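You operate a simulated robot arm through the tools that you are given. There is no shell and no other tool. Be economical: measure what you need, move in short steps, check, and stop when the job is done.

You run a simulated two-armed robot. Do the job below in one go: nothing can be reset, and whatever is moved stays where it is left.

JOB
Take the pink cloth and put it on the small tray on the top of the table. Then open the near counter door, take the tin on the top of the back counter and put it away on the cupboard of the counter, then shut the door. Do these in the order given. Set down upright: tin.

It is judged by the outcome, as a careful person would: the job done as asked, and still so three seconds after it is handed in. It fails if anything else is knocked over, pushed out of place, dropped, spilled or broken. Flat cloth is picked up by pressing the open fingertips on it (5 to 10 N) and closing them slowly along it; thin cloth reads only 2 to 8 mm in the jaws.

ROBOT AND FRAMES
Two 7-joint arms with two-finger parallel grippers on one trunk, on a base that drives. Base frame: it is fixed to the floor where the robot stands at the start and does not move with it; the origin is under the middle of the robot, x ahead of it, y to its left, z up. Lengths are in mm, angles in degrees, forces in N, time in s.
The left shoulder is at the start at [50, 165, 1030], the right one opposite. With the tool pointing down near the work surface each hand reaches from about 100 to 660 mm from the robot's upright axis, wherever it stands, measured 20 degrees to its own side. Places, roughly: cupboard of the counter [-2100, 500, 200]; near counter door [-1900, 800, 400]; pink cloth (8x6x3 cm) [500, 200, 600]; small tray (19x15x6 cm) [2300, 0, 700]; tin [-6750, -500, 1000]. Payload 3.91 kg a hand.
The tool frame of a hand sits at the grasp point between the pads (the TCP): z along the fingers, y along the line on which they close. The tips reach 30 mm beyond it. The gripper opens to 110 mm. The fingers are 20 mm wide and 10 mm thick; the gripper's body (48 by 112 mm) begins 55 mm behind the TCP.
Orientation is that of the tool frame in the base frame, as a unit quaternion [w, x, y, z]. With the fingers straight down and closing along the base's y, the tool's x points along the base's -x, its y along +y and its z along -z.

CONTROLS
- The arms move only by the tool play_rows. It takes "left_commands", "right_commands" or both (then of equal length, played together; a hand with none holds still); each is a list of rows, each an object of numbers (a shift or turn left out is 0, a gripper value left out holds the last): "dx", "dy", "dz": the shift along the base's x, y, z in cm; "rx", "ry", "rz": the turn, a rotation vector about the base's x, y, z in degrees; "fingers": the closure in counts, from 0 (fully open) to 255 (shut). In form: [{"dx": .., "dy": .., "dz": .., "rx": .., "ry": .., "rz": .., "fingers": ..}, ...]. A call has 1 to 20 rows; each row is the pose to reach, as a shift and turn from the pose commanded when the call began. Rows are played at 5 a second. More than 50 mm and 8.6 degrees between two rows, or a gripper value outside its range, and nothing of the call is played. A pose out of reach is approached as far as the arm can. The call stops where the force on the tool passes 40 N (or 10 N more than at its start, if that is more) or the arm is blocked; 0.2 s more then pass. The fingers move at their own pace (about 45 mm/s each) and stop on an object; they squeeze with about 33 N. The grip force told is the motor's: it shows also when the fingers shut on nothing. Time passes only in rows, and 0.2 s behind the last, so rows that repeat a pose let the fingers close. The reply holds the time, the measured pose of the TCP, the force on the tool along the base axes, the opening and the grip force, in the units named above and with some noise, with the torque about the TCP (base axes, N m) and any sound that the robot's microphone picked up.
- Cameras (640 x 400 px; columns grow to the right, rows downward): "scene" is now at [92.1, 20.8, 1173.7]; the picture's right is [0.36, -0.93, 0.00], its down [-0.74, -0.29, -0.60] and it looks along [0.56, 0.22, -0.80] (base axes); focal length 296 px, centre (320, 200). "left" rides on the left gripper at [72, -17, -103] in its tool frame; the picture's right is [0.23, 0.97, 0.00], its down [-0.76, 0.18, -0.62] and it looks along [-0.61, 0.14, 0.78] (tool axes); focal length 222 px, centre (320, 200). "right" rides on the right gripper at [72, 17, -103] in its tool frame; the picture's right is [-0.23, 0.97, 0.00], its down [-0.76, -0.18, -0.62] and it looks along [-0.61, -0.14, 0.78] (tool axes); focal length 222 px, centre (320, 200). There is no depth. A picture from a camera that has moved, and an enlarged one, comes with that camera's place and axes in the base frame and with its lens. The place of the scene camera against the robot may be out by one fixed shift of up to 12 mm in any direction.
- grab_frame(camera): a new picture of that camera. The clock stands still meanwhile.
- lift_body(by): slides the trunk up (or, below 0, down) by that many mm; the arms and the scene camera ride with it, the base frame stays. It gives what a move gives, with no picture.
- roll_base(legs): drives the robot by 1 to 6 legs, each [ahead, left, turn to the left] in mm, mm and degrees, along the robot's own axes; the way and the turn of a leg run together, so that a leg with both is an arc; at most 1500 mm and 180 degrees a leg. The arms and the cameras ride along, it lands a little off, and it stops where it bumps. It gives what a move gives.
- turn_head(pan, tilt): turns the head with the scene camera to pan (to the left, within 80 degrees either way) and tilt (down, from -29 to 69), counted from straight ahead of the robot. It gives what a move gives.
- close_up(camera, box): a new picture of the part [left, top, right, bottom] of that camera's present view, enlarged. The clock stands still meanwhile.
- job_done(): hands the job in; it is judged then, once.

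Go step by step. Nothing tells you exact positions but the pictures and the camera data: compare them with the known pose of the tool, close in by small moves and look again before you grip or let go. The budget is 165 turns and 122 pictures, counting those below and the enlarged ones. Unless the task says otherwise, let go and move clear before handing in.

The tools are called after "Emit:" as a command line: name --argument value ..., lists and objects as JSON in quotes. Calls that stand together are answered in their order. play_rows: Moves the arms, as the interface text tells. Its arguments: {"type":"object","properties":{"left_commands":{"type":"array","items":{"type":"object","properties":{"dx":{"type":"number"},"dy":{"type":"number"},"dz":{"type":"number"},"rx":{"type":"number"},"ry":{"type":"number"},"rz":{"type":"number"},"fingers":{"type":"number"}}}},"right_commands":{"type":"array","items":{"type":"object","properties":{"dx":{"type":"number"},"dy":{"type":"number"},"dz":{"type":"number"},"rx":{"type":"number"},"ry":{"type":"number"},"rz":{"type":"number"},"fingers":{"type":"number"}}}}},"required":[]} The other tools are called the same way: lift_body (by) slides the trunk up or down; roll_base (legs) drives the base; turn_head (pan, tilt) turns the head that bears the scene camera; grab_frame (camera) takes a picture; close_up (camera, box) takes an enlarged picture of a part of a camera's view; job_done () hands the job in.

At the start:

```text
time: 0.0
left_ee_pos: [340.4, 286.1, 805.8]
left_tool_rot: [0.0, 0.0, 1.0, 0.001]
left_ft_force: [0.6, -0.6, -0.1]
left_ft_torque: [-0.02, 0.01, -0.03]
left_finger_gap: 110.1
left_finger_force: 0.2
right_ee_pos: [475.9, -64.6, 804.6]
right_tool_rot: [0.0, -0.001, 1.0, 0.001]
right_ft_force: [-0.5, -0.4, -1.0]
right_ft_torque: [0.03, 0.01, -0.03]
right_finger_gap: 109.8
right_finger_force: 0.0
trunk travel left (down, up): [-250.0, 253.0]
robot x, y, heading: [-1.7, -4.7, -0.2]
head pan, tilt: [21.1, 52.8]
```

scene: 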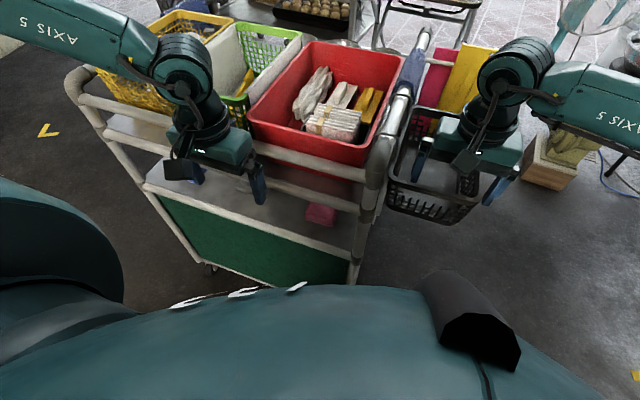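
right: 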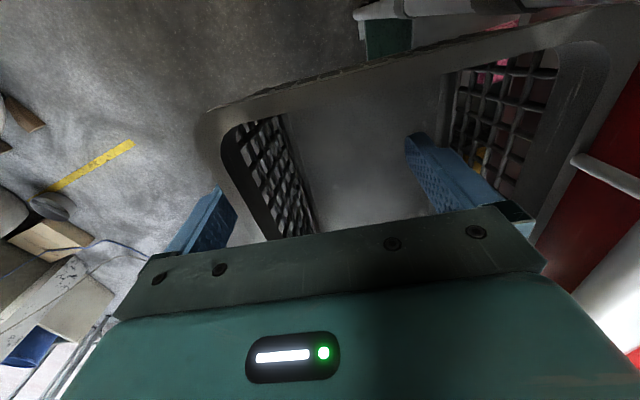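
left: 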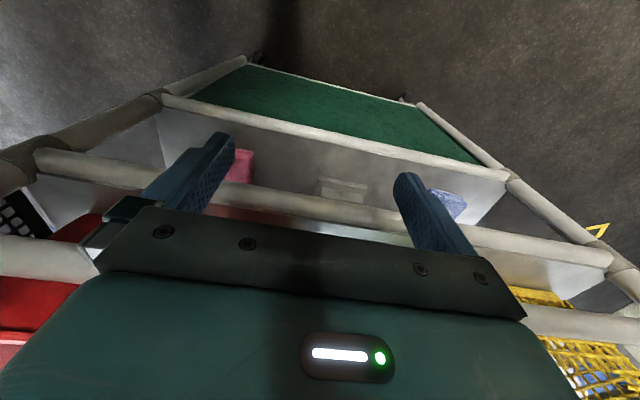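

The pink cloth lies on the cart's lower shelf, near (450,160,600), close to a rail. I'll enlarge both views first.

Emit:
close_up --camera "scene" --box '[220, 130, 420, 255]'

Emit:
close_up --camera "left" --box '[120, 40, 520, 290]'

```text
3.20 times, centred on (320, 192) of scene
camera zoom: at [92.1, 20.8, 1173.7], right [0.36, -0.93, 0.0], down [-0.74, -0.29, -0.6], along [0.56, 0.22, -0.8], focal length 947 px, centre (320, 224)
```

zoom: 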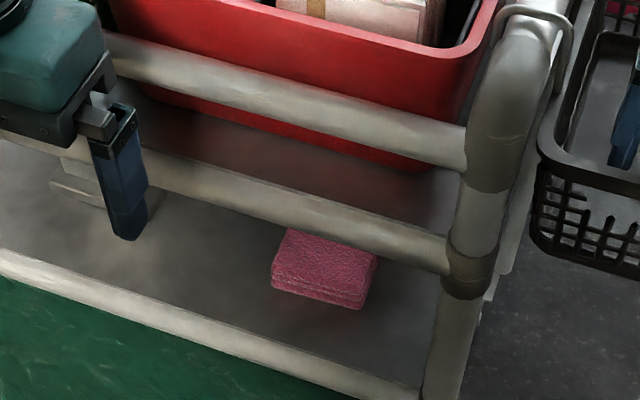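

```text
1.60 times, centred on (320, 165) of left
camera zoom: at [269.9, 270.1, 908.3], right [-0.23, 0.97, 0.0], down [0.76, 0.18, 0.62], along [0.61, 0.14, -0.78], focal length 355 px, centre (320, 256)
```

zoom: 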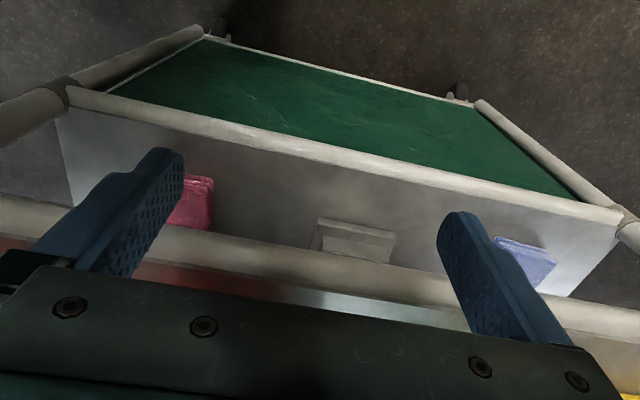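

The cloth seems to lie at about (490,172,557), some 100 mm behind a lower front rail (z≈760). I'll raise the trunk so the hands are clear, back away, and view the gap from a distance.

Emit:
lift_body --by 120

Emit:
roll_base --legs '[[-500, 0, 0]]'

Emit:
lift_body --by -360

Emit:
turn_head --pan 10 --tilt 20

Emit:
grab_frame --camera "scene"

Emit:
grab_frame --camera "left"

```text
time: 1.5
left_ee_pos: [341.2, 287.2, 925.6]
left_tool_rot: [0.0, 0.0, 1.0, 0.0]
left_ft_force: [-0.2, 0.3, -0.7]
left_ft_torque: [-0.02, -0.01, -0.03]
left_finger_gap: 110.1
left_finger_force: 0.1
right_ee_pos: [476.6, -65.1, 923.8]
right_tool_rot: [0.0, 0.001, 1.0, -0.001]
right_ft_force: [0.1, -0.1, 1.3]
right_ft_torque: [-0.02, 0.02, 0.0]
right_finger_gap: 110.0
right_finger_force: 0.0
trunk travel left (down, up): [-370.0, 133.0]
robot x, y, heading: [-2.3, -0.9, -0.1]
head pan, tilt: [21.1, 52.8]
```

```text
time: 4.4
left_ee_pos: [-152.8, 285.9, 925.9]
left_tool_rot: [0.0, -0.002, 1.0, 0.0]
left_ft_force: [-0.5, 0.4, 0.5]
left_ft_torque: [-0.01, 0.03, 0.0]
left_finger_gap: 110.0
left_finger_force: 0.1
right_ee_pos: [-18.3, -63.5, 924.7]
right_tool_rot: [0.0, -0.001, 1.0, 0.001]
right_ft_force: [-0.2, 0.0, -0.5]
right_ft_torque: [0.02, 0.0, 0.0]
right_finger_gap: 109.9
right_finger_force: 0.0
trunk travel left (down, up): [-370.0, 133.0]
robot x, y, heading: [-493.1, 2.5, -0.0]
head pan, tilt: [21.1, 52.8]
```

```text
time: 7.9
left_ee_pos: [-153.3, 285.5, 566.3]
left_tool_rot: [0.0, -0.002, 1.0, 0.001]
left_ft_force: [-0.7, -0.2, -0.3]
left_ft_torque: [0.02, -0.03, 0.02]
left_finger_gap: 109.8
left_finger_force: 0.0
right_ee_pos: [-18.6, -64.9, 563.9]
right_tool_rot: [0.0, -0.001, 1.0, 0.0]
right_ft_force: [0.7, -0.6, 0.5]
right_ft_torque: [0.01, -0.01, 0.02]
right_finger_gap: 109.7
right_finger_force: 0.2
trunk travel left (down, up): [-10.0, 493.0]
robot x, y, heading: [-494.6, 1.0, 0.3]
head pan, tilt: [21.1, 52.8]
```

```text
time: 8.9
left_ee_pos: [-152.7, 286.6, 566.3]
left_tool_rot: [0.0, -0.003, 1.0, 0.0]
left_ft_force: [-1.1, -0.1, -0.6]
left_ft_torque: [0.02, -0.01, -0.05]
left_finger_gap: 110.2
left_finger_force: 0.1
right_ee_pos: [-18.0, -64.5, 564.2]
right_tool_rot: [-0.001, -0.001, 1.0, 0.001]
right_ft_force: [0.7, 0.0, -0.4]
right_ft_torque: [0.01, -0.01, 0.02]
right_finger_gap: 109.9
right_finger_force: 0.1
trunk travel left (down, up): [-10.0, 493.0]
robot x, y, heading: [-492.3, -2.9, 0.2]
head pan, tilt: [10.0, 20.0]
```

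```text
116 pictures are left
camera scene: at [-379.2, 9.9, 982.9], right [0.18, -0.98, 0.0], down [-0.34, -0.06, -0.94], along [0.92, 0.17, -0.34], focal length 296 px, centre (320, 200)
```

scene: 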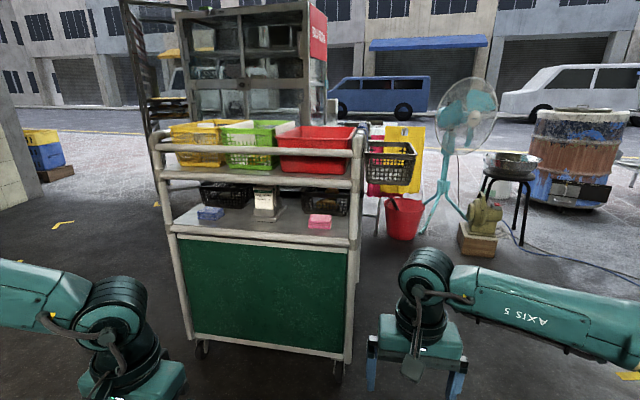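

```text
115 pictures are left
camera left: at [-224.5, 270.2, 668.3], right [-0.23, 0.97, 0.0], down [0.76, 0.18, 0.62], along [0.61, 0.14, -0.78], focal length 222 px, centre (320, 200)
```

left: 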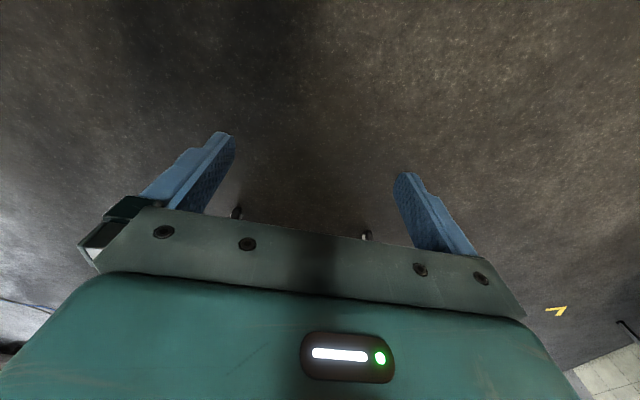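

Now the cart is plain: an open gap between the shelf and the lower rail. I'll enlarge that area.

Emit:
close_up --camera "scene" --box '[140, 100, 380, 250]'

```text
2.67 times, centred on (260, 175) of scene
camera zoom: at [-379.2, 9.9, 982.9], right [0.18, -0.98, 0.0], down [-0.34, -0.06, -0.94], along [0.92, 0.17, -0.34], focal length 789 px, centre (480, 267)
```

zoom: 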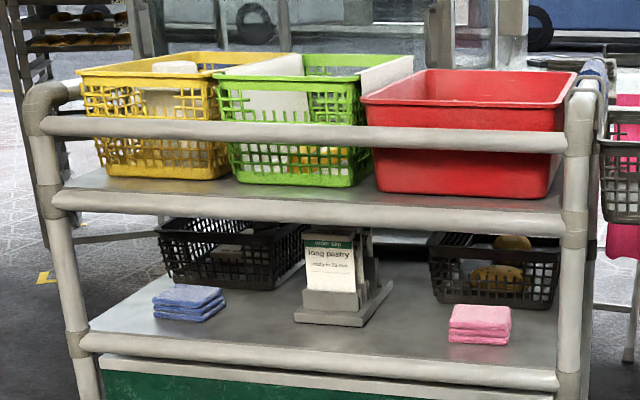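

Cloth: top about z 605, centre about (462,166), 80 along y; the lower rail is at (395, z 750), the shelf lip at z≈577. I'll pitch the left hand to 30° below horizontal, fingers closing along y, and pull the right hand back.

Emit:
play_rows --left_commands '[{"ry": -7.5, "dz": 1}, {"ry": -15, "dz": 2}, {"ry": -22.5, "dz": 3}, {"ry": -30, "dz": 4}, {"ry": -37.5, "dz": 5}, {"ry": -45, "dz": 6}, {"ry": -52.5, "dz": 7}, {"ry": -60, "dz": 8}, {"ry": -60, "dz": 8}]' --right_commands '[{"dx": -2, "dz": 2}, {"dx": -4, "dz": 4}, {"dx": -6, "dz": 6}, {"dx": -8, "dz": 8}, {"dx": -10, "dz": 10}, {"dx": -12, "dz": 10}, {"dx": -14, "dz": 10}, {"dx": -16, "dz": 10}, {"dx": -16, "dz": 10}]'

Emit:
roll_base --legs '[[280, 0, 0]]'

Emit:
turn_head --pan 15 --tilt 35

Emit:
grab_frame --camera "scene"

Emit:
grab_frame --camera "left"

```text
time: 10.9
left_ee_pos: [-84.9, 318.7, 623.7]
left_tool_rot: [0.481, -0.006, 0.877, 0.002]
left_ft_force: [-0.9, -0.3, -0.2]
left_ft_torque: [0.01, -0.03, 0.0]
left_finger_gap: 109.8
left_finger_force: 0.0
left hand out of reach, approached as far as the arm can: row 4, 5, 6, 7, 8, 9
right_ee_pos: [-178.1, -64.4, 663.5]
right_tool_rot: [0.001, 0.0, 1.0, 0.0]
right_ft_force: [-0.5, 0.3, 0.1]
right_ft_torque: [0.03, -0.03, -0.01]
right_finger_gap: 110.0
right_finger_force: 0.0
trunk travel left (down, up): [-10.0, 493.0]
robot x, y, heading: [-493.3, -2.9, 0.2]
head pan, tilt: [10.0, 20.0]
```

```text
time: 12.9
left_ee_pos: [196.4, 319.4, 622.5]
left_tool_rot: [0.48, -0.003, 0.877, 0.001]
left_ft_force: [0.5, 0.2, 0.9]
left_ft_torque: [0.02, 0.01, 0.02]
left_finger_gap: 109.8
left_finger_force: 0.1
right_ee_pos: [104.0, -65.8, 662.8]
right_tool_rot: [0.0, 0.0, 1.0, 0.001]
right_ft_force: [0.4, 0.9, 0.2]
right_ft_torque: [0.01, 0.02, 0.04]
right_finger_gap: 110.1
right_finger_force: 0.1
trunk travel left (down, up): [-10.0, 493.0]
robot x, y, heading: [-210.4, -0.9, 0.3]
head pan, tilt: [10.0, 20.0]
```

```text
time: 13.6
left_ee_pos: [195.5, 318.1, 622.7]
left_tool_rot: [0.479, -0.003, 0.878, 0.001]
left_ft_force: [0.3, 0.1, 0.3]
left_ft_torque: [-0.02, -0.01, -0.03]
left_finger_gap: 110.1
left_finger_force: 0.0
right_ee_pos: [103.9, -65.1, 663.2]
right_tool_rot: [0.0, 0.001, 1.0, 0.001]
right_ft_force: [1.0, -0.7, 0.2]
right_ft_torque: [0.01, 0.01, 0.02]
right_finger_gap: 109.9
right_finger_force: 0.0
trunk travel left (down, up): [-10.0, 493.0]
robot x, y, heading: [-210.7, -0.1, 0.3]
head pan, tilt: [15.0, 35.0]
```

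```text
113 pictures are left
camera scene: at [-105.0, 16.4, 959.2], right [0.26, -0.97, 0.0], down [-0.55, -0.15, -0.82], along [0.79, 0.21, -0.57], focal length 296 px, centre (320, 200)
```

scene: 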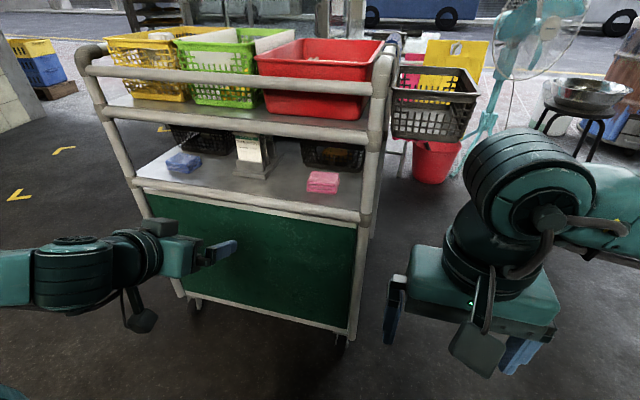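

```text
112 pictures are left
camera left: at [70.9, 302.4, 616.3], right [-0.13, 0.97, -0.19], down [-0.11, 0.18, 0.98], along [0.98, 0.15, 0.09], focal length 222 px, centre (320, 200)
```

left: 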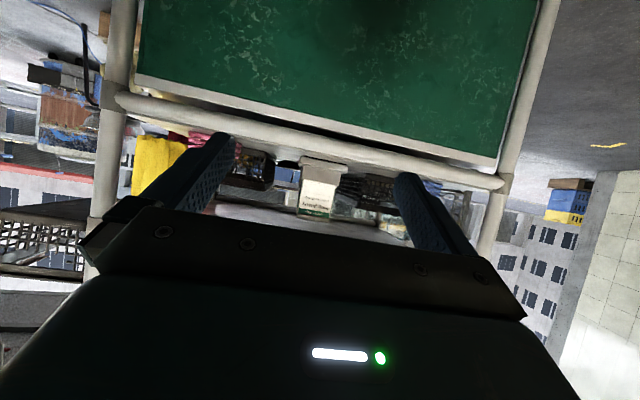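

The hand is pitched about 33° below horizontal and in front of the cart. I'll bring it to y≈163, in front of the gap, and check.

Emit:
play_rows --left_commands '[{"dx": 2, "dy": -3, "dz": 0.5}, {"dx": 4, "dy": -6, "dz": 1}, {"dx": 6, "dy": -9, "dz": 1.5}, {"dx": 8, "dy": -12, "dz": 2}, {"dx": 10, "dy": -15, "dz": 2}, {"dx": 12, "dy": -15.5, "dz": 2}, {"dx": 12, "dy": -15.5, "dz": 2}]'

Emit:
grab_frame --camera "scene"

```text
time: 15.2
left_ee_pos: [314.0, 164.4, 642.5]
left_tool_rot: [0.479, -0.004, 0.878, 0.001]
left_ft_force: [0.4, 1.6, 0.0]
left_ft_torque: [0.04, 0.03, -0.02]
left_finger_gap: 110.0
left_finger_force: 0.1
right_ee_pos: [104.6, -64.9, 662.2]
right_tool_rot: [0.0, 0.001, 1.0, 0.001]
right_ft_force: [-0.1, -0.5, 0.5]
right_ft_torque: [0.03, -0.02, -0.03]
right_finger_gap: 110.0
right_finger_force: 0.1
trunk travel left (down, up): [-10.0, 493.0]
robot x, y, heading: [-212.3, 4.2, -0.1]
head pan, tilt: [15.0, 35.0]
```

```text
111 pictures are left
camera scene: at [-105.0, 16.4, 959.2], right [0.26, -0.97, 0.0], down [-0.55, -0.15, -0.82], along [0.79, 0.21, -0.57], focal length 296 px, centre (320, 200)
```

scene: 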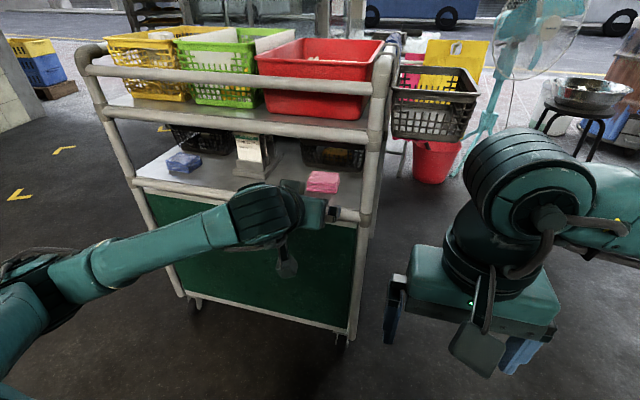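

Moves track well. Advancing towards the gap.

Emit:
play_rows --left_commands '[{"dx": 3}, {"dx": 6}, {"dx": 9}, {"dx": 9}]'

Emit:
close_up --camera "scene" --box '[200, 110, 400, 235]'

Emit:
grab_frame --camera "left"

```text
time: 16.2
left_ee_pos: [406.3, 161.9, 640.8]
left_tool_rot: [0.479, -0.003, 0.878, 0.0]
left_ft_force: [0.3, -0.3, -0.1]
left_ft_torque: [-0.01, -0.02, 0.02]
left_finger_gap: 110.2
left_finger_force: 0.0
right_ee_pos: [104.0, -63.9, 662.4]
right_tool_rot: [0.0, 0.001, 1.0, 0.002]
right_ft_force: [0.3, -0.2, -0.2]
right_ft_torque: [0.0, 0.04, -0.02]
right_finger_gap: 110.0
right_finger_force: 0.0
trunk travel left (down, up): [-10.0, 493.0]
robot x, y, heading: [-212.5, -1.2, 0.1]
head pan, tilt: [15.0, 35.0]
```

```text
3.20 times, centred on (300, 172) of scene
camera zoom: at [-105.0, 16.4, 959.2], right [0.26, -0.97, 0.0], down [-0.55, -0.15, -0.82], along [0.79, 0.21, -0.57], focal length 947 px, centre (384, 288)
```

zoom: 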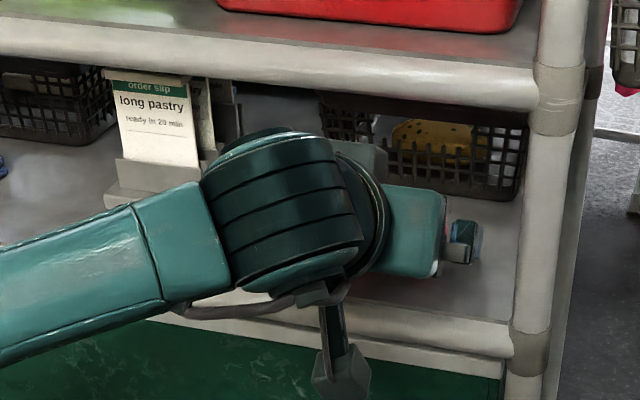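

```text
109 pictures are left
camera left: at [280.3, 146.0, 634.3], right [-0.13, 0.97, -0.19], down [-0.11, 0.18, 0.98], along [0.98, 0.15, 0.09], focal length 222 px, centre (320, 200)
```

left: 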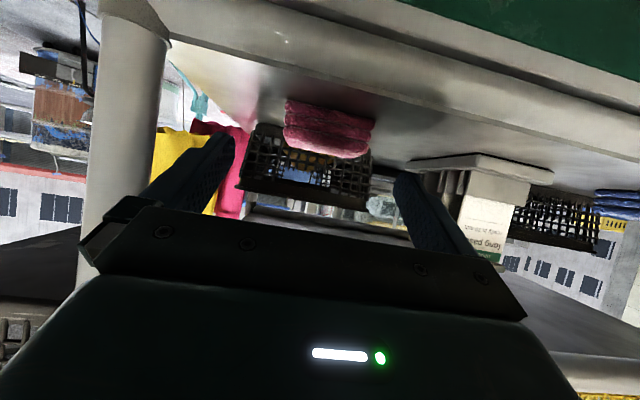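

The left camera shows the cloth at y≈167, z 583–616, between the fingers. I'll move to straddle it and look before closing.

Emit:
play_rows --left_commands '[{"dx": 2, "dy": 0.5, "dz": -0.5}, {"dx": 4, "dy": 0.5, "dz": -1.5}, {"dx": 5.2, "dy": 0.5, "dz": -2.7}, {"dx": 5.2, "dy": 0.5, "dz": -2.7}]'

Emit:
grab_frame --camera "left"

Emit:
close_up --camera "scene" --box '[200, 110, 400, 235]'

```text
time: 17.2
left_ee_pos: [457.7, 168.5, 612.2]
left_tool_rot: [0.48, -0.004, 0.877, 0.001]
left_ft_force: [1.2, 0.0, -0.3]
left_ft_torque: [0.0, -0.01, 0.0]
left_finger_gap: 109.6
left_finger_force: 0.0
right_ee_pos: [103.5, -65.5, 665.0]
right_tool_rot: [0.0, 0.001, 1.0, 0.001]
right_ft_force: [-0.4, -0.1, 0.4]
right_ft_torque: [-0.01, 0.03, 0.0]
right_finger_gap: 110.0
right_finger_force: 0.1
trunk travel left (down, up): [-10.0, 493.0]
robot x, y, heading: [-209.4, 3.5, -0.0]
head pan, tilt: [15.0, 35.0]
```

```text
108 pictures are left
camera left: at [331.7, 151.5, 606.6], right [-0.13, 0.97, -0.19], down [-0.11, 0.18, 0.98], along [0.98, 0.15, 0.09], focal length 222 px, centre (320, 200)
```

left: 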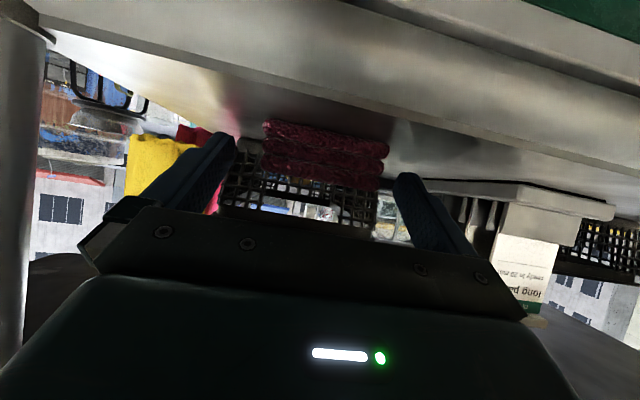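

```text
3.20 times, centred on (300, 172) of scene
camera zoom: at [-105.0, 16.4, 959.2], right [0.26, -0.97, 0.0], down [-0.55, -0.15, -0.82], along [0.79, 0.21, -0.57], focal length 947 px, centre (384, 288)
```

zoom: 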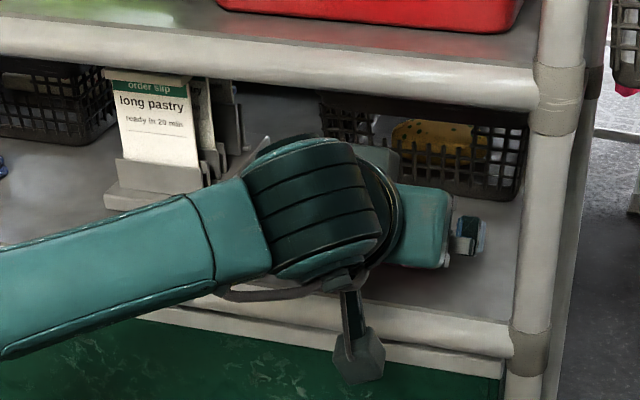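

The parallax says the cloth is 80 wide with its front edge near x≈475, so I need about 30 mm more depth. I'll flatten the pitch by 5° to clear the rail and move in.

Emit:
play_rows --left_commands '[{"ry": -2.5, "dx": 0.5, "dz": 0}, {"ry": -5, "dx": 1.5, "dz": -0.3}, {"ry": -5, "dx": 2.3, "dz": -0.5}, {"ry": -5, "dx": 3.1, "dz": -0.7}, {"ry": -5, "dx": 3.1, "dz": -0.7}]'

Emit:
grab_frame --camera "left"

Emit:
close_up --camera "scene" --box '[200, 110, 400, 235]'

```text
time: 18.4
left_ee_pos: [488.0, 168.7, 608.8]
left_tool_rot: [0.517, -0.003, 0.856, 0.001]
left_ft_force: [0.0, -0.8, -0.1]
left_ft_torque: [-0.01, -0.03, 0.04]
left_finger_gap: 110.2
left_finger_force: 0.1
right_ee_pos: [103.7, -65.3, 664.3]
right_tool_rot: [0.0, 0.001, 1.0, 0.001]
right_ft_force: [-0.1, -0.4, 0.1]
right_ft_torque: [0.0, 0.0, -0.02]
right_finger_gap: 110.0
right_finger_force: 0.1
trunk travel left (down, up): [-10.0, 493.0]
robot x, y, heading: [-215.0, 0.5, 0.2]
head pan, tilt: [15.0, 35.0]
```

```text
106 pictures are left
camera left: at [364.2, 152.0, 591.5], right [-0.11, 0.97, -0.2], down [-0.2, 0.18, 0.96], along [0.97, 0.15, 0.17], focal length 222 px, centre (320, 200)
```

left: 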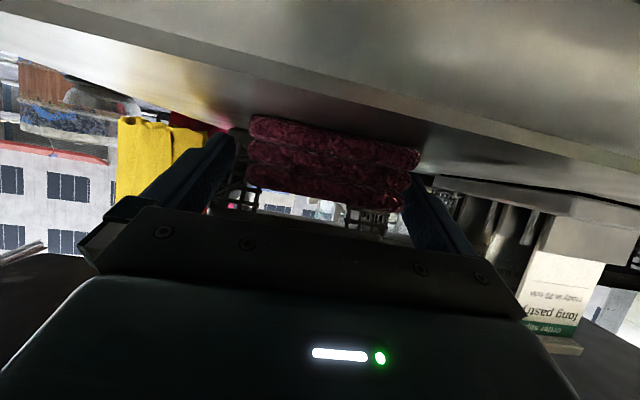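

```text
3.20 times, centred on (300, 172) of scene
camera zoom: at [-105.0, 16.4, 959.2], right [0.26, -0.97, 0.0], down [-0.55, -0.15, -0.82], along [0.79, 0.21, -0.57], focal length 947 px, centre (384, 288)
```

zoom: 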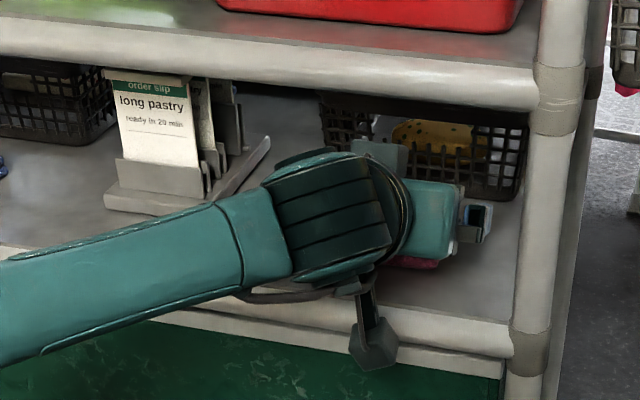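

The fingers straddle the cloth. Closing in steps.

Emit:
play_rows --left_commands '[{"fingers": 40}, {"fingers": 60}, {"fingers": 80}, {"fingers": 100}, {"fingers": 120}, {"fingers": 150}, {"fingers": 190}, {"fingers": 255}, {"fingers": 255}, {"fingers": 255}, {"fingers": 255}, {"fingers": 255}]'

Emit:
grab_frame --camera "left"

```text
time: 21.0
left_ee_pos: [487.8, 168.8, 608.7]
left_tool_rot: [0.518, -0.003, 0.855, 0.001]
left_ft_force: [-0.6, 0.0, 0.5]
left_ft_torque: [0.06, 0.02, 0.03]
left_finger_gap: 71.7
left_finger_force: 33.1
right_ee_pos: [103.4, -64.2, 663.3]
right_tool_rot: [0.0, 0.001, 1.0, 0.001]
right_ft_force: [0.5, 0.8, 0.0]
right_ft_torque: [-0.01, 0.01, -0.01]
right_finger_gap: 110.0
right_finger_force: 0.0
trunk travel left (down, up): [-10.0, 493.0]
robot x, y, heading: [-213.3, -1.3, -0.1]
head pan, tilt: [15.0, 35.0]
```

```text
104 pictures are left
camera left: at [364.1, 151.9, 591.6], right [-0.11, 0.97, -0.2], down [-0.2, 0.18, 0.96], along [0.97, 0.15, 0.17], focal length 222 px, centre (320, 200)
```

left: 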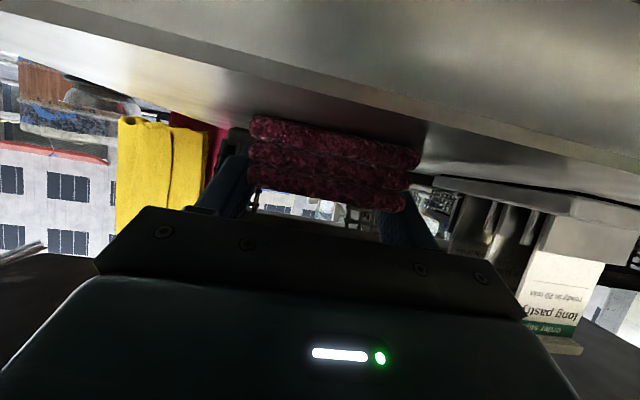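

Gripped with a 72 mm gap and 33 N. Lifting 15 mm and backing out.

Emit:
play_rows --left_commands '[{"dz": 0.8}, {"dz": 1.5}, {"dz": 1.5, "dx": -2}, {"dz": 1.8, "dx": -5}, {"dz": 2, "dx": -9}, {"dz": 2, "dx": -13}, {"dz": 2, "dx": -17}, {"dz": 2, "dx": -21}, {"dz": 2, "dx": -21}]'

Emit:
grab_frame --camera "left"

Emit:
grab_frame --camera "scene"

```text
time: 23.0
left_ee_pos: [278.2, 167.3, 630.5]
left_tool_rot: [0.517, -0.004, 0.856, 0.001]
left_ft_force: [-0.3, 0.3, -0.4]
left_ft_torque: [-0.05, 0.0, -0.03]
left_finger_gap: 71.4
left_finger_force: 32.6
right_ee_pos: [103.5, -65.7, 663.8]
right_tool_rot: [0.001, 0.001, 1.0, 0.0]
right_ft_force: [0.3, 0.9, -0.1]
right_ft_torque: [0.03, -0.04, 0.0]
right_finger_gap: 110.0
right_finger_force: 0.1
trunk travel left (down, up): [-10.0, 493.0]
robot x, y, heading: [-212.8, -5.0, -0.3]
head pan, tilt: [15.0, 35.0]
```

```text
103 pictures are left
camera left: at [154.7, 150.7, 613.3], right [-0.11, 0.97, -0.2], down [-0.2, 0.18, 0.96], along [0.97, 0.15, 0.17], focal length 222 px, centre (320, 200)
```

left: 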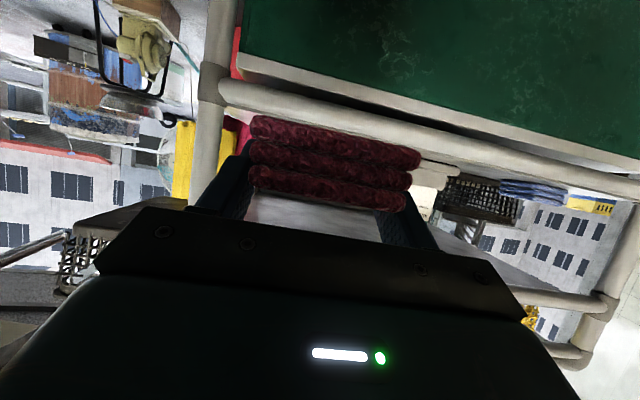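

```text
102 pictures are left
camera scene: at [-105.0, 16.4, 959.1], right [0.26, -0.97, 0.0], down [-0.55, -0.15, -0.82], along [0.79, 0.21, -0.57], focal length 296 px, centre (320, 200)
```

scene: 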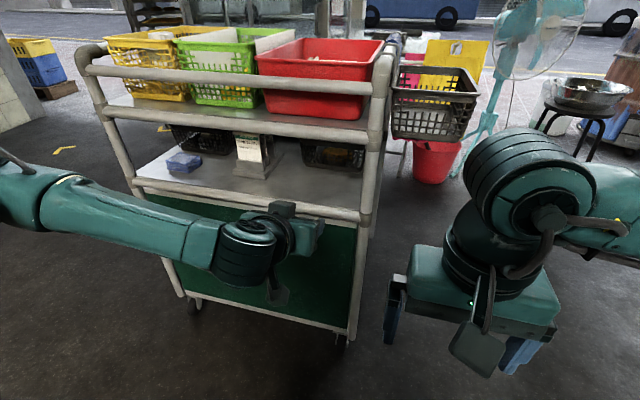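

Cloth in hand. Next is finding the table with the tray; I'll back off a bit, raise the trunk and look around.

Emit:
roll_base --legs '[[-250, 0, 0], [0, -700, 0]]'

Emit:
lift_body --by 400

Emit:
turn_head --pan 0 --tilt 15

Emit:
grab_frame --camera "scene"

```text
time: 30.9
left_ee_pos: [30.2, -521.8, 630.6]
left_tool_rot: [0.517, -0.002, 0.856, 0.0]
left_ft_force: [1.3, 0.5, -1.6]
left_ft_torque: [0.0, -0.01, -0.01]
left_finger_gap: 71.1
left_finger_force: 33.6
right_ee_pos: [-147.7, -752.8, 664.5]
right_tool_rot: [-0.001, 0.004, 1.0, 0.002]
right_ft_force: [0.1, 0.0, 1.3]
right_ft_torque: [0.04, 0.02, 0.03]
right_finger_gap: 109.9
right_finger_force: 0.0
trunk travel left (down, up): [-10.0, 493.0]
robot x, y, heading: [-464.5, -686.5, 0.0]
head pan, tilt: [15.0, 35.0]
```

```text
time: 34.7
left_ee_pos: [30.6, -521.7, 1030.1]
left_tool_rot: [0.517, -0.002, 0.856, 0.0]
left_ft_force: [-0.3, 0.7, 0.3]
left_ft_torque: [0.0, 0.02, 0.03]
left_finger_gap: 71.2
left_finger_force: 32.6
right_ee_pos: [-147.6, -752.9, 1063.3]
right_tool_rot: [0.0, 0.003, 1.0, 0.0]
right_ft_force: [0.0, -0.5, 1.0]
right_ft_torque: [-0.01, 0.0, 0.0]
right_finger_gap: 110.1
right_finger_force: 0.1
trunk travel left (down, up): [-410.0, 93.0]
robot x, y, heading: [-463.5, -689.0, -0.4]
head pan, tilt: [15.0, 35.0]
```

```text
time: 35.6
left_ee_pos: [31.2, -521.3, 1031.0]
left_tool_rot: [0.517, -0.002, 0.856, 0.001]
left_ft_force: [0.2, 0.1, -0.3]
left_ft_torque: [-0.02, 0.01, -0.01]
left_finger_gap: 71.1
left_finger_force: 33.1
right_ee_pos: [-147.4, -752.2, 1062.6]
right_tool_rot: [0.0, 0.004, 1.0, 0.0]
right_ft_force: [0.6, -0.3, -0.2]
right_ft_torque: [-0.01, 0.0, 0.01]
right_finger_gap: 110.1
right_finger_force: 0.3
trunk travel left (down, up): [-410.0, 93.0]
robot x, y, heading: [-460.9, -684.0, -0.4]
head pan, tilt: [0.0, 15.0]
```

```text
101 pictures are left
camera scene: at [-346.7, -693.0, 1391.1], right [-0.01, -1.0, 0.0], down [-0.26, 0.0, -0.97], along [0.97, -0.01, -0.26], focal length 296 px, centre (320, 200)
```

scene: 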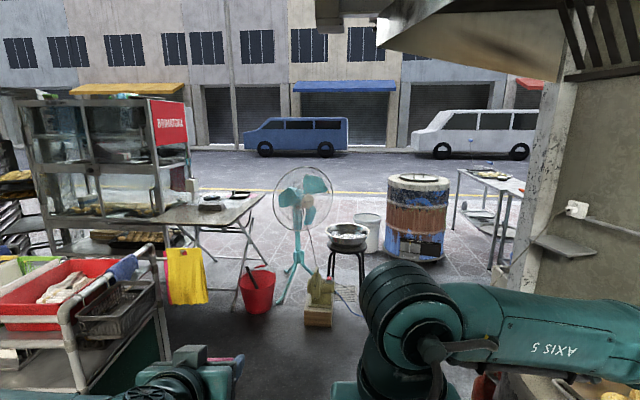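

The folding table is ahead, right of the cart. I'll enlarge it.

Emit:
close_up --camera "scene" --box '[140, 160, 380, 310]'

```text
2.67 times, centred on (260, 235) of scene
camera zoom: at [-346.7, -693.0, 1391.1], right [-0.01, -1.0, 0.0], down [-0.26, 0.0, -0.97], along [0.97, -0.01, -0.26], focal length 789 px, centre (480, 107)
```

zoom: 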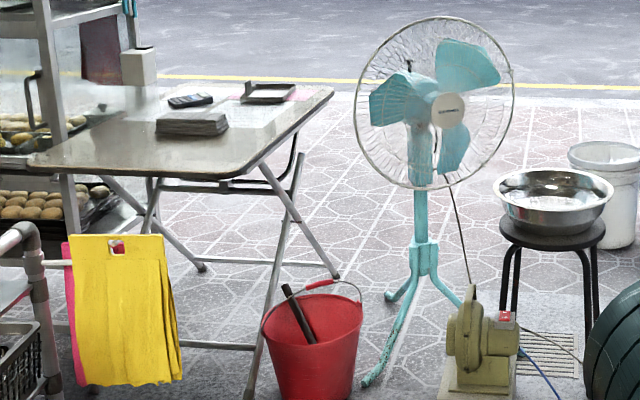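

The tray (dark frame) sits at the far right end of the table, around (2350,20). The fan, stool, pail and drum crowd the right side, so I'll drive nearer along the free floor and map the gaps.

Emit:
roll_base --legs '[[900, -250, 0]]'

Emit:
turn_head --pan 0 --tilt 25

Emit:
grab_frame --camera "scene"

Emit:
turn_head --pan -40 --tilt 25

Emit:
grab_frame --camera "scene"

```text
time: 38.6
left_ee_pos: [538.2, -598.6, 1027.9]
left_tool_rot: [0.516, 0.001, 0.856, -0.002]
left_ft_force: [1.0, 0.5, -0.3]
left_ft_torque: [0.0, -0.01, -0.02]
left_finger_gap: 71.1
left_finger_force: 33.5
right_ee_pos: [360.3, -829.3, 1062.3]
right_tool_rot: [-0.001, 0.005, 1.0, 0.0]
right_ft_force: [0.7, 0.1, 1.0]
right_ft_torque: [0.0, 0.02, -0.02]
right_finger_gap: 110.1
right_finger_force: 0.0
trunk travel left (down, up): [-410.0, 93.0]
robot x, y, heading: [44.4, -759.2, -0.7]
head pan, tilt: [0.0, 15.0]
stopped in leg 1: the robot was blocked; the commanded pose is now the measured one
```

```text
time: 39.4
left_ee_pos: [536.1, -598.2, 1031.1]
left_tool_rot: [0.517, 0.001, 0.856, -0.002]
left_ft_force: [-0.2, 0.3, 0.0]
left_ft_torque: [0.01, 0.01, 0.01]
left_finger_gap: 71.1
left_finger_force: 33.2
right_ee_pos: [358.7, -830.0, 1062.1]
right_tool_rot: [0.0, 0.005, 1.0, 0.001]
right_ft_force: [0.2, 0.1, -0.6]
right_ft_torque: [0.01, 0.0, 0.01]
right_finger_gap: 110.0
right_finger_force: 0.1
trunk travel left (down, up): [-410.0, 93.0]
robot x, y, heading: [45.0, -760.5, -0.5]
head pan, tilt: [0.0, 25.0]
```

```text
99 pictures are left
camera scene: at [158.1, -768.4, 1374.9], right [-0.01, -1.0, 0.0], down [-0.42, 0.0, -0.91], along [0.91, -0.01, -0.42], focal length 296 px, centre (320, 200)
```

scene: 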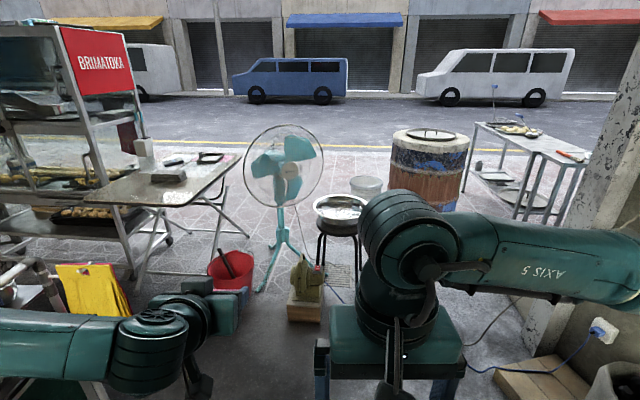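

```text
time: 40.4
left_ee_pos: [535.7, -597.5, 1029.5]
left_tool_rot: [0.517, 0.0, 0.856, -0.001]
left_ft_force: [-0.2, -0.6, -0.1]
left_ft_torque: [0.03, 0.0, 0.0]
left_finger_gap: 71.2
left_finger_force: 33.3
right_ee_pos: [358.5, -829.3, 1062.0]
right_tool_rot: [0.0, 0.004, 1.0, 0.001]
right_ft_force: [0.0, 0.3, -0.5]
right_ft_torque: [-0.02, -0.01, 0.0]
right_finger_gap: 109.8
right_finger_force: 0.1
trunk travel left (down, up): [-410.0, 93.0]
robot x, y, heading: [38.9, -763.4, -0.5]
head pan, tilt: [-40.0, 25.0]
```

```text
98 pictures are left
camera scene: at [135.7, -827.4, 1374.9], right [-0.65, -0.76, 0.0], down [-0.32, 0.27, -0.91], along [0.69, -0.59, -0.42], focal length 296 px, centre (320, 200)
```

scene: 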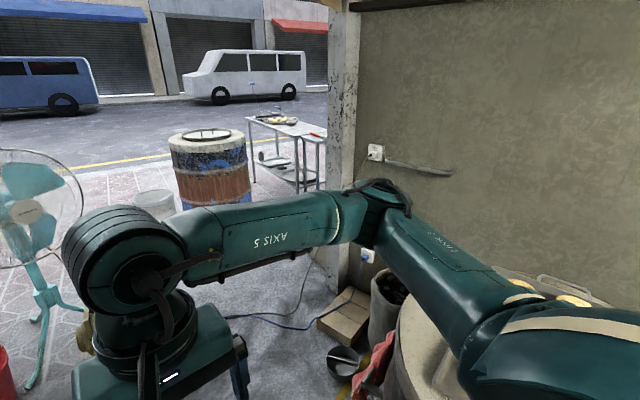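

The base bumped something, probably the right arm or base against the bins on the right. I'll look there.

Emit:
turn_head --pan -75 --tilt 55

Emit:
grab_frame --camera "scene"

Emit:
turn_head --pan -35 --tilt 65

Emit:
grab_frame --camera "scene"

```text
time: 41.5
left_ee_pos: [536.2, -598.6, 1029.6]
left_tool_rot: [0.518, 0.001, 0.856, -0.002]
left_ft_force: [0.0, -0.1, -0.3]
left_ft_torque: [-0.02, -0.01, 0.04]
left_finger_gap: 71.1
left_finger_force: 32.8
right_ee_pos: [358.5, -828.1, 1063.2]
right_tool_rot: [0.0, 0.004, 1.0, 0.001]
right_ft_force: [0.7, -0.2, -1.3]
right_ft_torque: [0.03, 0.03, 0.01]
right_finger_gap: 110.1
right_finger_force: 0.1
trunk travel left (down, up): [-410.0, 93.0]
robot x, y, heading: [41.0, -760.7, -0.7]
head pan, tilt: [-75.0, 55.0]
```

```text
97 pictures are left
camera scene: at [83.7, -837.4, 1331.0], right [-0.97, -0.25, 0.0], down [-0.2, 0.79, -0.57], along [0.14, -0.56, -0.82], focal length 296 px, centre (320, 200)
```

scene: 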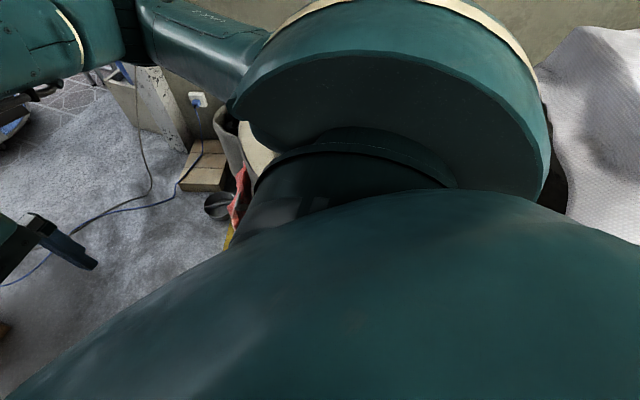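

```text
time: 42.5
left_ee_pos: [537.2, -598.7, 1030.3]
left_tool_rot: [0.517, 0.0, 0.856, -0.001]
left_ft_force: [-0.1, 0.1, -0.3]
left_ft_torque: [0.0, -0.02, 0.0]
left_finger_gap: 70.8
left_finger_force: 33.3
right_ee_pos: [358.4, -827.7, 1063.0]
right_tool_rot: [0.0, 0.004, 1.0, 0.0]
right_ft_force: [0.5, 1.0, -0.5]
right_ft_torque: [0.0, 0.02, 0.0]
right_finger_gap: 110.0
right_finger_force: 0.2
trunk travel left (down, up): [-410.0, 93.0]
robot x, y, heading: [49.0, -763.8, -0.8]
head pan, tilt: [-35.0, 65.0]
```

```text
96 pictures are left
camera scene: at [115.0, -802.9, 1319.3], right [-0.58, -0.81, 0.0], down [-0.74, 0.53, -0.42], along [0.34, -0.25, -0.91], focal length 296 px, centre (320, 200)
```

scene: 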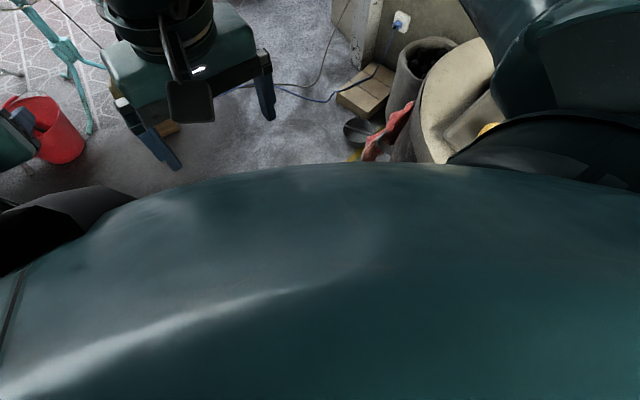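

Emit:
turn_head --pan 50 --tilt 35

Emit:
grab_frame --camera "scene"

```text
time: 44.1
left_ee_pos: [536.4, -597.5, 1029.7]
left_tool_rot: [0.517, 0.0, 0.856, -0.001]
left_ft_force: [-0.2, 0.1, -0.3]
left_ft_torque: [0.0, 0.0, 0.01]
left_finger_gap: 71.2
left_finger_force: 33.1
right_ee_pos: [358.7, -829.1, 1063.0]
right_tool_rot: [0.0, 0.004, 1.0, 0.0]
right_ft_force: [0.3, 0.2, -0.2]
right_ft_torque: [0.0, 0.0, -0.03]
right_finger_gap: 110.0
right_finger_force: 0.1
trunk travel left (down, up): [-410.0, 93.0]
robot x, y, heading: [41.8, -761.7, -0.3]
head pan, tilt: [50.0, 35.0]
```

```text
95 pictures are left
camera scene: at [123.0, -700.7, 1359.1], right [0.76, -0.65, 0.0], down [-0.37, -0.44, -0.82], along [0.53, 0.62, -0.57], focal length 296 px, centre (320, 200)
```

scene: 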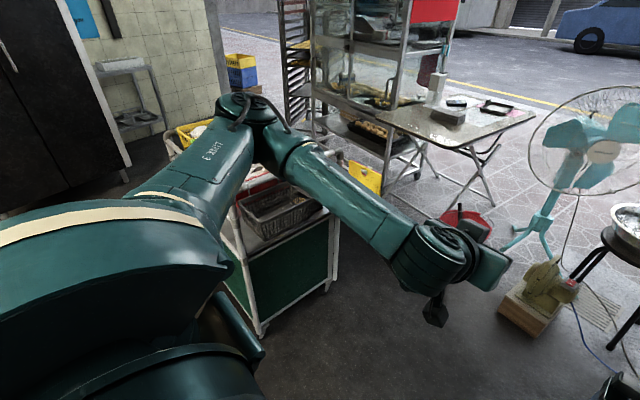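

The base most likely brushed the heavy oven on the right; nothing visibly moved. The right side is too cramped to reach the tray, but the left side, past the cart, looks wide. I'll back out, turn left and check that way.

Emit:
roll_base --legs '[[0, 80, 0], [-480, 80, 0], [0, 0, 90]]'

Emit:
turn_head --pan 0 --tilt 20

Emit:
grab_frame --camera "scene"

Emit:
turn_head --pan -50 --tilt 20

Emit:
grab_frame --camera "scene"

Emit:
turn_head --pan 70 --tilt 20

Emit:
grab_frame --camera "scene"

```text
time: 51.8
left_ee_pos: [-601.6, -103.3, 1031.2]
left_tool_rot: [0.367, -0.605, 0.605, 0.365]
left_ft_force: [0.6, 0.1, -0.5]
left_ft_torque: [-0.02, 0.02, 0.01]
left_finger_gap: 71.2
left_finger_force: 33.1
right_ee_pos: [-372.1, -281.7, 1062.7]
right_tool_rot: [0.0, -0.704, 0.711, 0.001]
right_ft_force: [-0.2, -0.7, 0.0]
right_ft_torque: [0.01, -0.01, 0.03]
right_finger_gap: 109.9
right_finger_force: 0.0
trunk travel left (down, up): [-410.0, 93.0]
robot x, y, heading: [-440.5, -594.5, 89.7]
head pan, tilt: [50.0, 35.0]
```

```text
time: 53.0
left_ee_pos: [-602.8, -104.3, 1031.1]
left_tool_rot: [0.367, -0.605, 0.606, 0.364]
left_ft_force: [0.3, 0.2, -0.9]
left_ft_torque: [-0.01, 0.0, 0.0]
left_finger_gap: 71.2
left_finger_force: 33.6
right_ee_pos: [-371.8, -280.7, 1063.2]
right_tool_rot: [-0.001, -0.704, 0.71, 0.0]
right_ft_force: [-0.2, -0.3, 0.7]
right_ft_torque: [-0.03, -0.02, 0.01]
right_finger_gap: 110.0
right_finger_force: 0.0
trunk travel left (down, up): [-410.0, 93.0]
robot x, y, heading: [-437.7, -599.3, 89.2]
head pan, tilt: [0.0, 20.0]
```

```text
94 pictures are left
camera scene: at [-444.0, -480.5, 1383.0], right [1.0, -0.01, 0.0], down [0.0, -0.34, -0.94], along [0.01, 0.94, -0.34], focal length 296 px, centre (320, 200)
```

scene: 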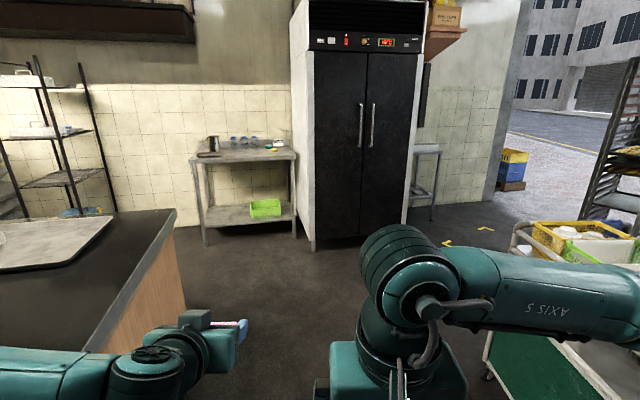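

```text
time: 54.1
left_ee_pos: [-602.2, -104.0, 1029.3]
left_tool_rot: [0.367, -0.604, 0.606, 0.365]
left_ft_force: [-0.2, -0.4, -0.5]
left_ft_torque: [0.03, 0.03, -0.02]
left_finger_gap: 71.2
left_finger_force: 32.8
right_ee_pos: [-370.6, -283.0, 1064.1]
right_tool_rot: [-0.001, -0.704, 0.71, 0.001]
right_ft_force: [0.0, 0.0, 0.2]
right_ft_torque: [0.0, 0.03, -0.01]
right_finger_gap: 110.0
right_finger_force: 0.2
trunk travel left (down, up): [-410.0, 93.0]
robot x, y, heading: [-438.8, -596.4, 89.7]
head pan, tilt: [-50.0, 20.0]
```

```text
93 pictures are left
camera scene: at [-373.0, -514.3, 1383.0], right [0.64, -0.77, 0.0], down [-0.26, -0.22, -0.94], along [0.72, 0.6, -0.34], focal length 296 px, centre (320, 200)
```

scene: 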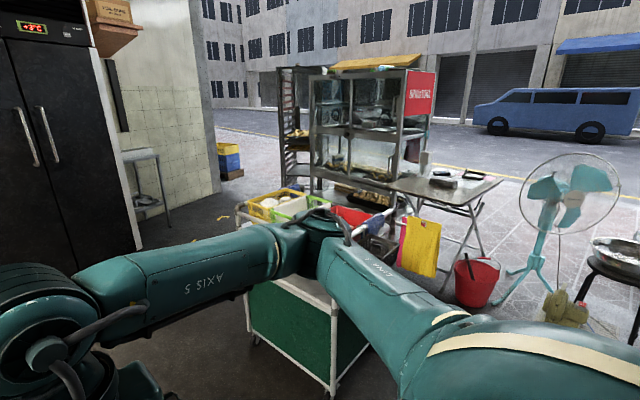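

```text
time: 56.1
left_ee_pos: [-602.6, -104.5, 1030.7]
left_tool_rot: [0.367, -0.605, 0.605, 0.365]
left_ft_force: [0.3, -0.1, -0.6]
left_ft_torque: [0.01, 0.02, 0.02]
left_finger_gap: 70.9
left_finger_force: 33.1
right_ee_pos: [-371.4, -282.0, 1064.3]
right_tool_rot: [0.0, -0.704, 0.71, 0.0]
right_ft_force: [0.5, -0.5, 0.3]
right_ft_torque: [0.02, 0.0, 0.0]
right_finger_gap: 110.0
right_finger_force: 0.1
trunk travel left (down, up): [-410.0, 93.0]
robot x, y, heading: [-435.8, -596.6, 89.2]
head pan, tilt: [70.0, 20.0]
```

```text
92 pictures are left
camera scene: at [-532.0, -541.0, 1383.0], right [0.35, 0.94, 0.0], down [0.32, -0.12, -0.94], along [-0.88, 0.33, -0.34], focal length 296 px, centre (320, 200)
```

scene: 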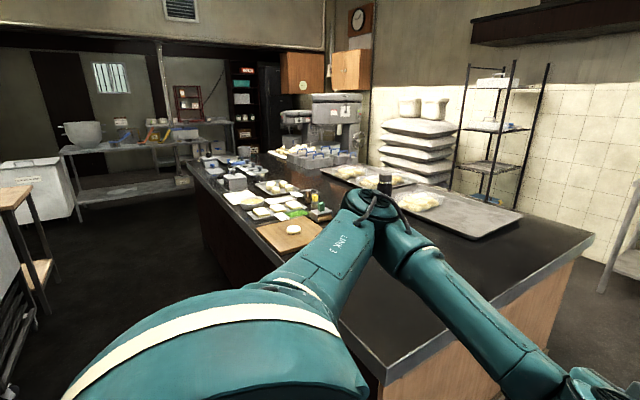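

A long counter island lies to my left, and a wide way leads between the fridge and the cart. I'll shift right a little, go ahead to y≈1300, turn toward +x, and look again.

Emit:
roll_base --legs '[[0, -190, 0], [950, 0, 0], [950, 0, 0], [0, 0, -60]]'

Emit:
turn_head --pan 0 --tilt 20

Emit:
grab_frame --camera "scene"

```text
time: 67.5
left_ee_pos: [-440.4, 1784.4, 1030.5]
left_tool_rot: [-0.36, 0.613, -0.599, -0.368]
left_ft_force: [-1.1, -5.1, 1.5]
left_ft_torque: [0.07, 0.13, 0.3]
left_finger_gap: 71.1
left_finger_force: 32.7
right_ee_pos: [-204.3, 1616.2, 1064.0]
right_tool_rot: [0.0, 0.713, -0.701, -0.001]
right_ft_force: [-0.1, 0.5, -0.2]
right_ft_torque: [0.02, -0.01, -0.02]
right_finger_gap: 110.1
right_finger_force: 0.1
trunk travel left (down, up): [-410.0, 93.0]
robot x, y, heading: [-268.4, 1298.1, 90.7]
head pan, tilt: [70.0, 20.0]
stopped in leg 3: the force on the tool passed its limit at 44 N (the readings are from after the stop); the commanded pose is now the measured one
```

```text
time: 68.9
left_ee_pos: [-440.0, 1783.6, 1029.8]
left_tool_rot: [-0.359, 0.614, -0.599, -0.367]
left_ft_force: [1.1, -6.9, 1.9]
left_ft_torque: [-0.01, 0.08, 0.33]
left_finger_gap: 71.1
left_finger_force: 33.0
right_ee_pos: [-204.9, 1615.4, 1063.7]
right_tool_rot: [0.001, 0.713, -0.701, -0.002]
right_ft_force: [-0.5, 0.1, 0.1]
right_ft_torque: [0.03, -0.01, 0.01]
right_finger_gap: 109.8
right_finger_force: 0.1
trunk travel left (down, up): [-410.0, 93.0]
robot x, y, heading: [-266.6, 1298.0, 90.9]
head pan, tilt: [0.0, 20.0]
```

```text
91 pictures are left
camera scene: at [-273.3, 1414.3, 1383.1], right [1.0, 0.02, 0.0], down [0.01, -0.34, -0.94], along [-0.02, 0.94, -0.34], focal length 296 px, centre (320, 200)
```

scene: 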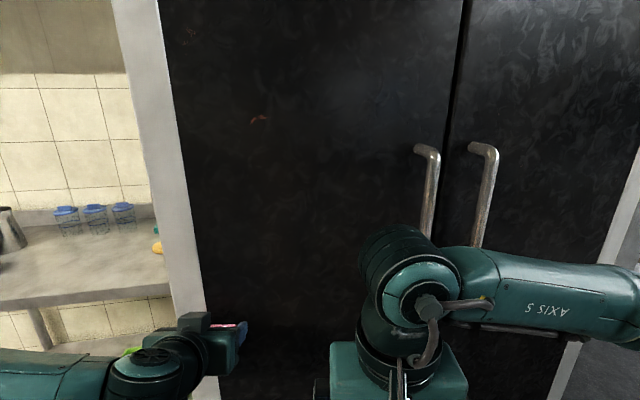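

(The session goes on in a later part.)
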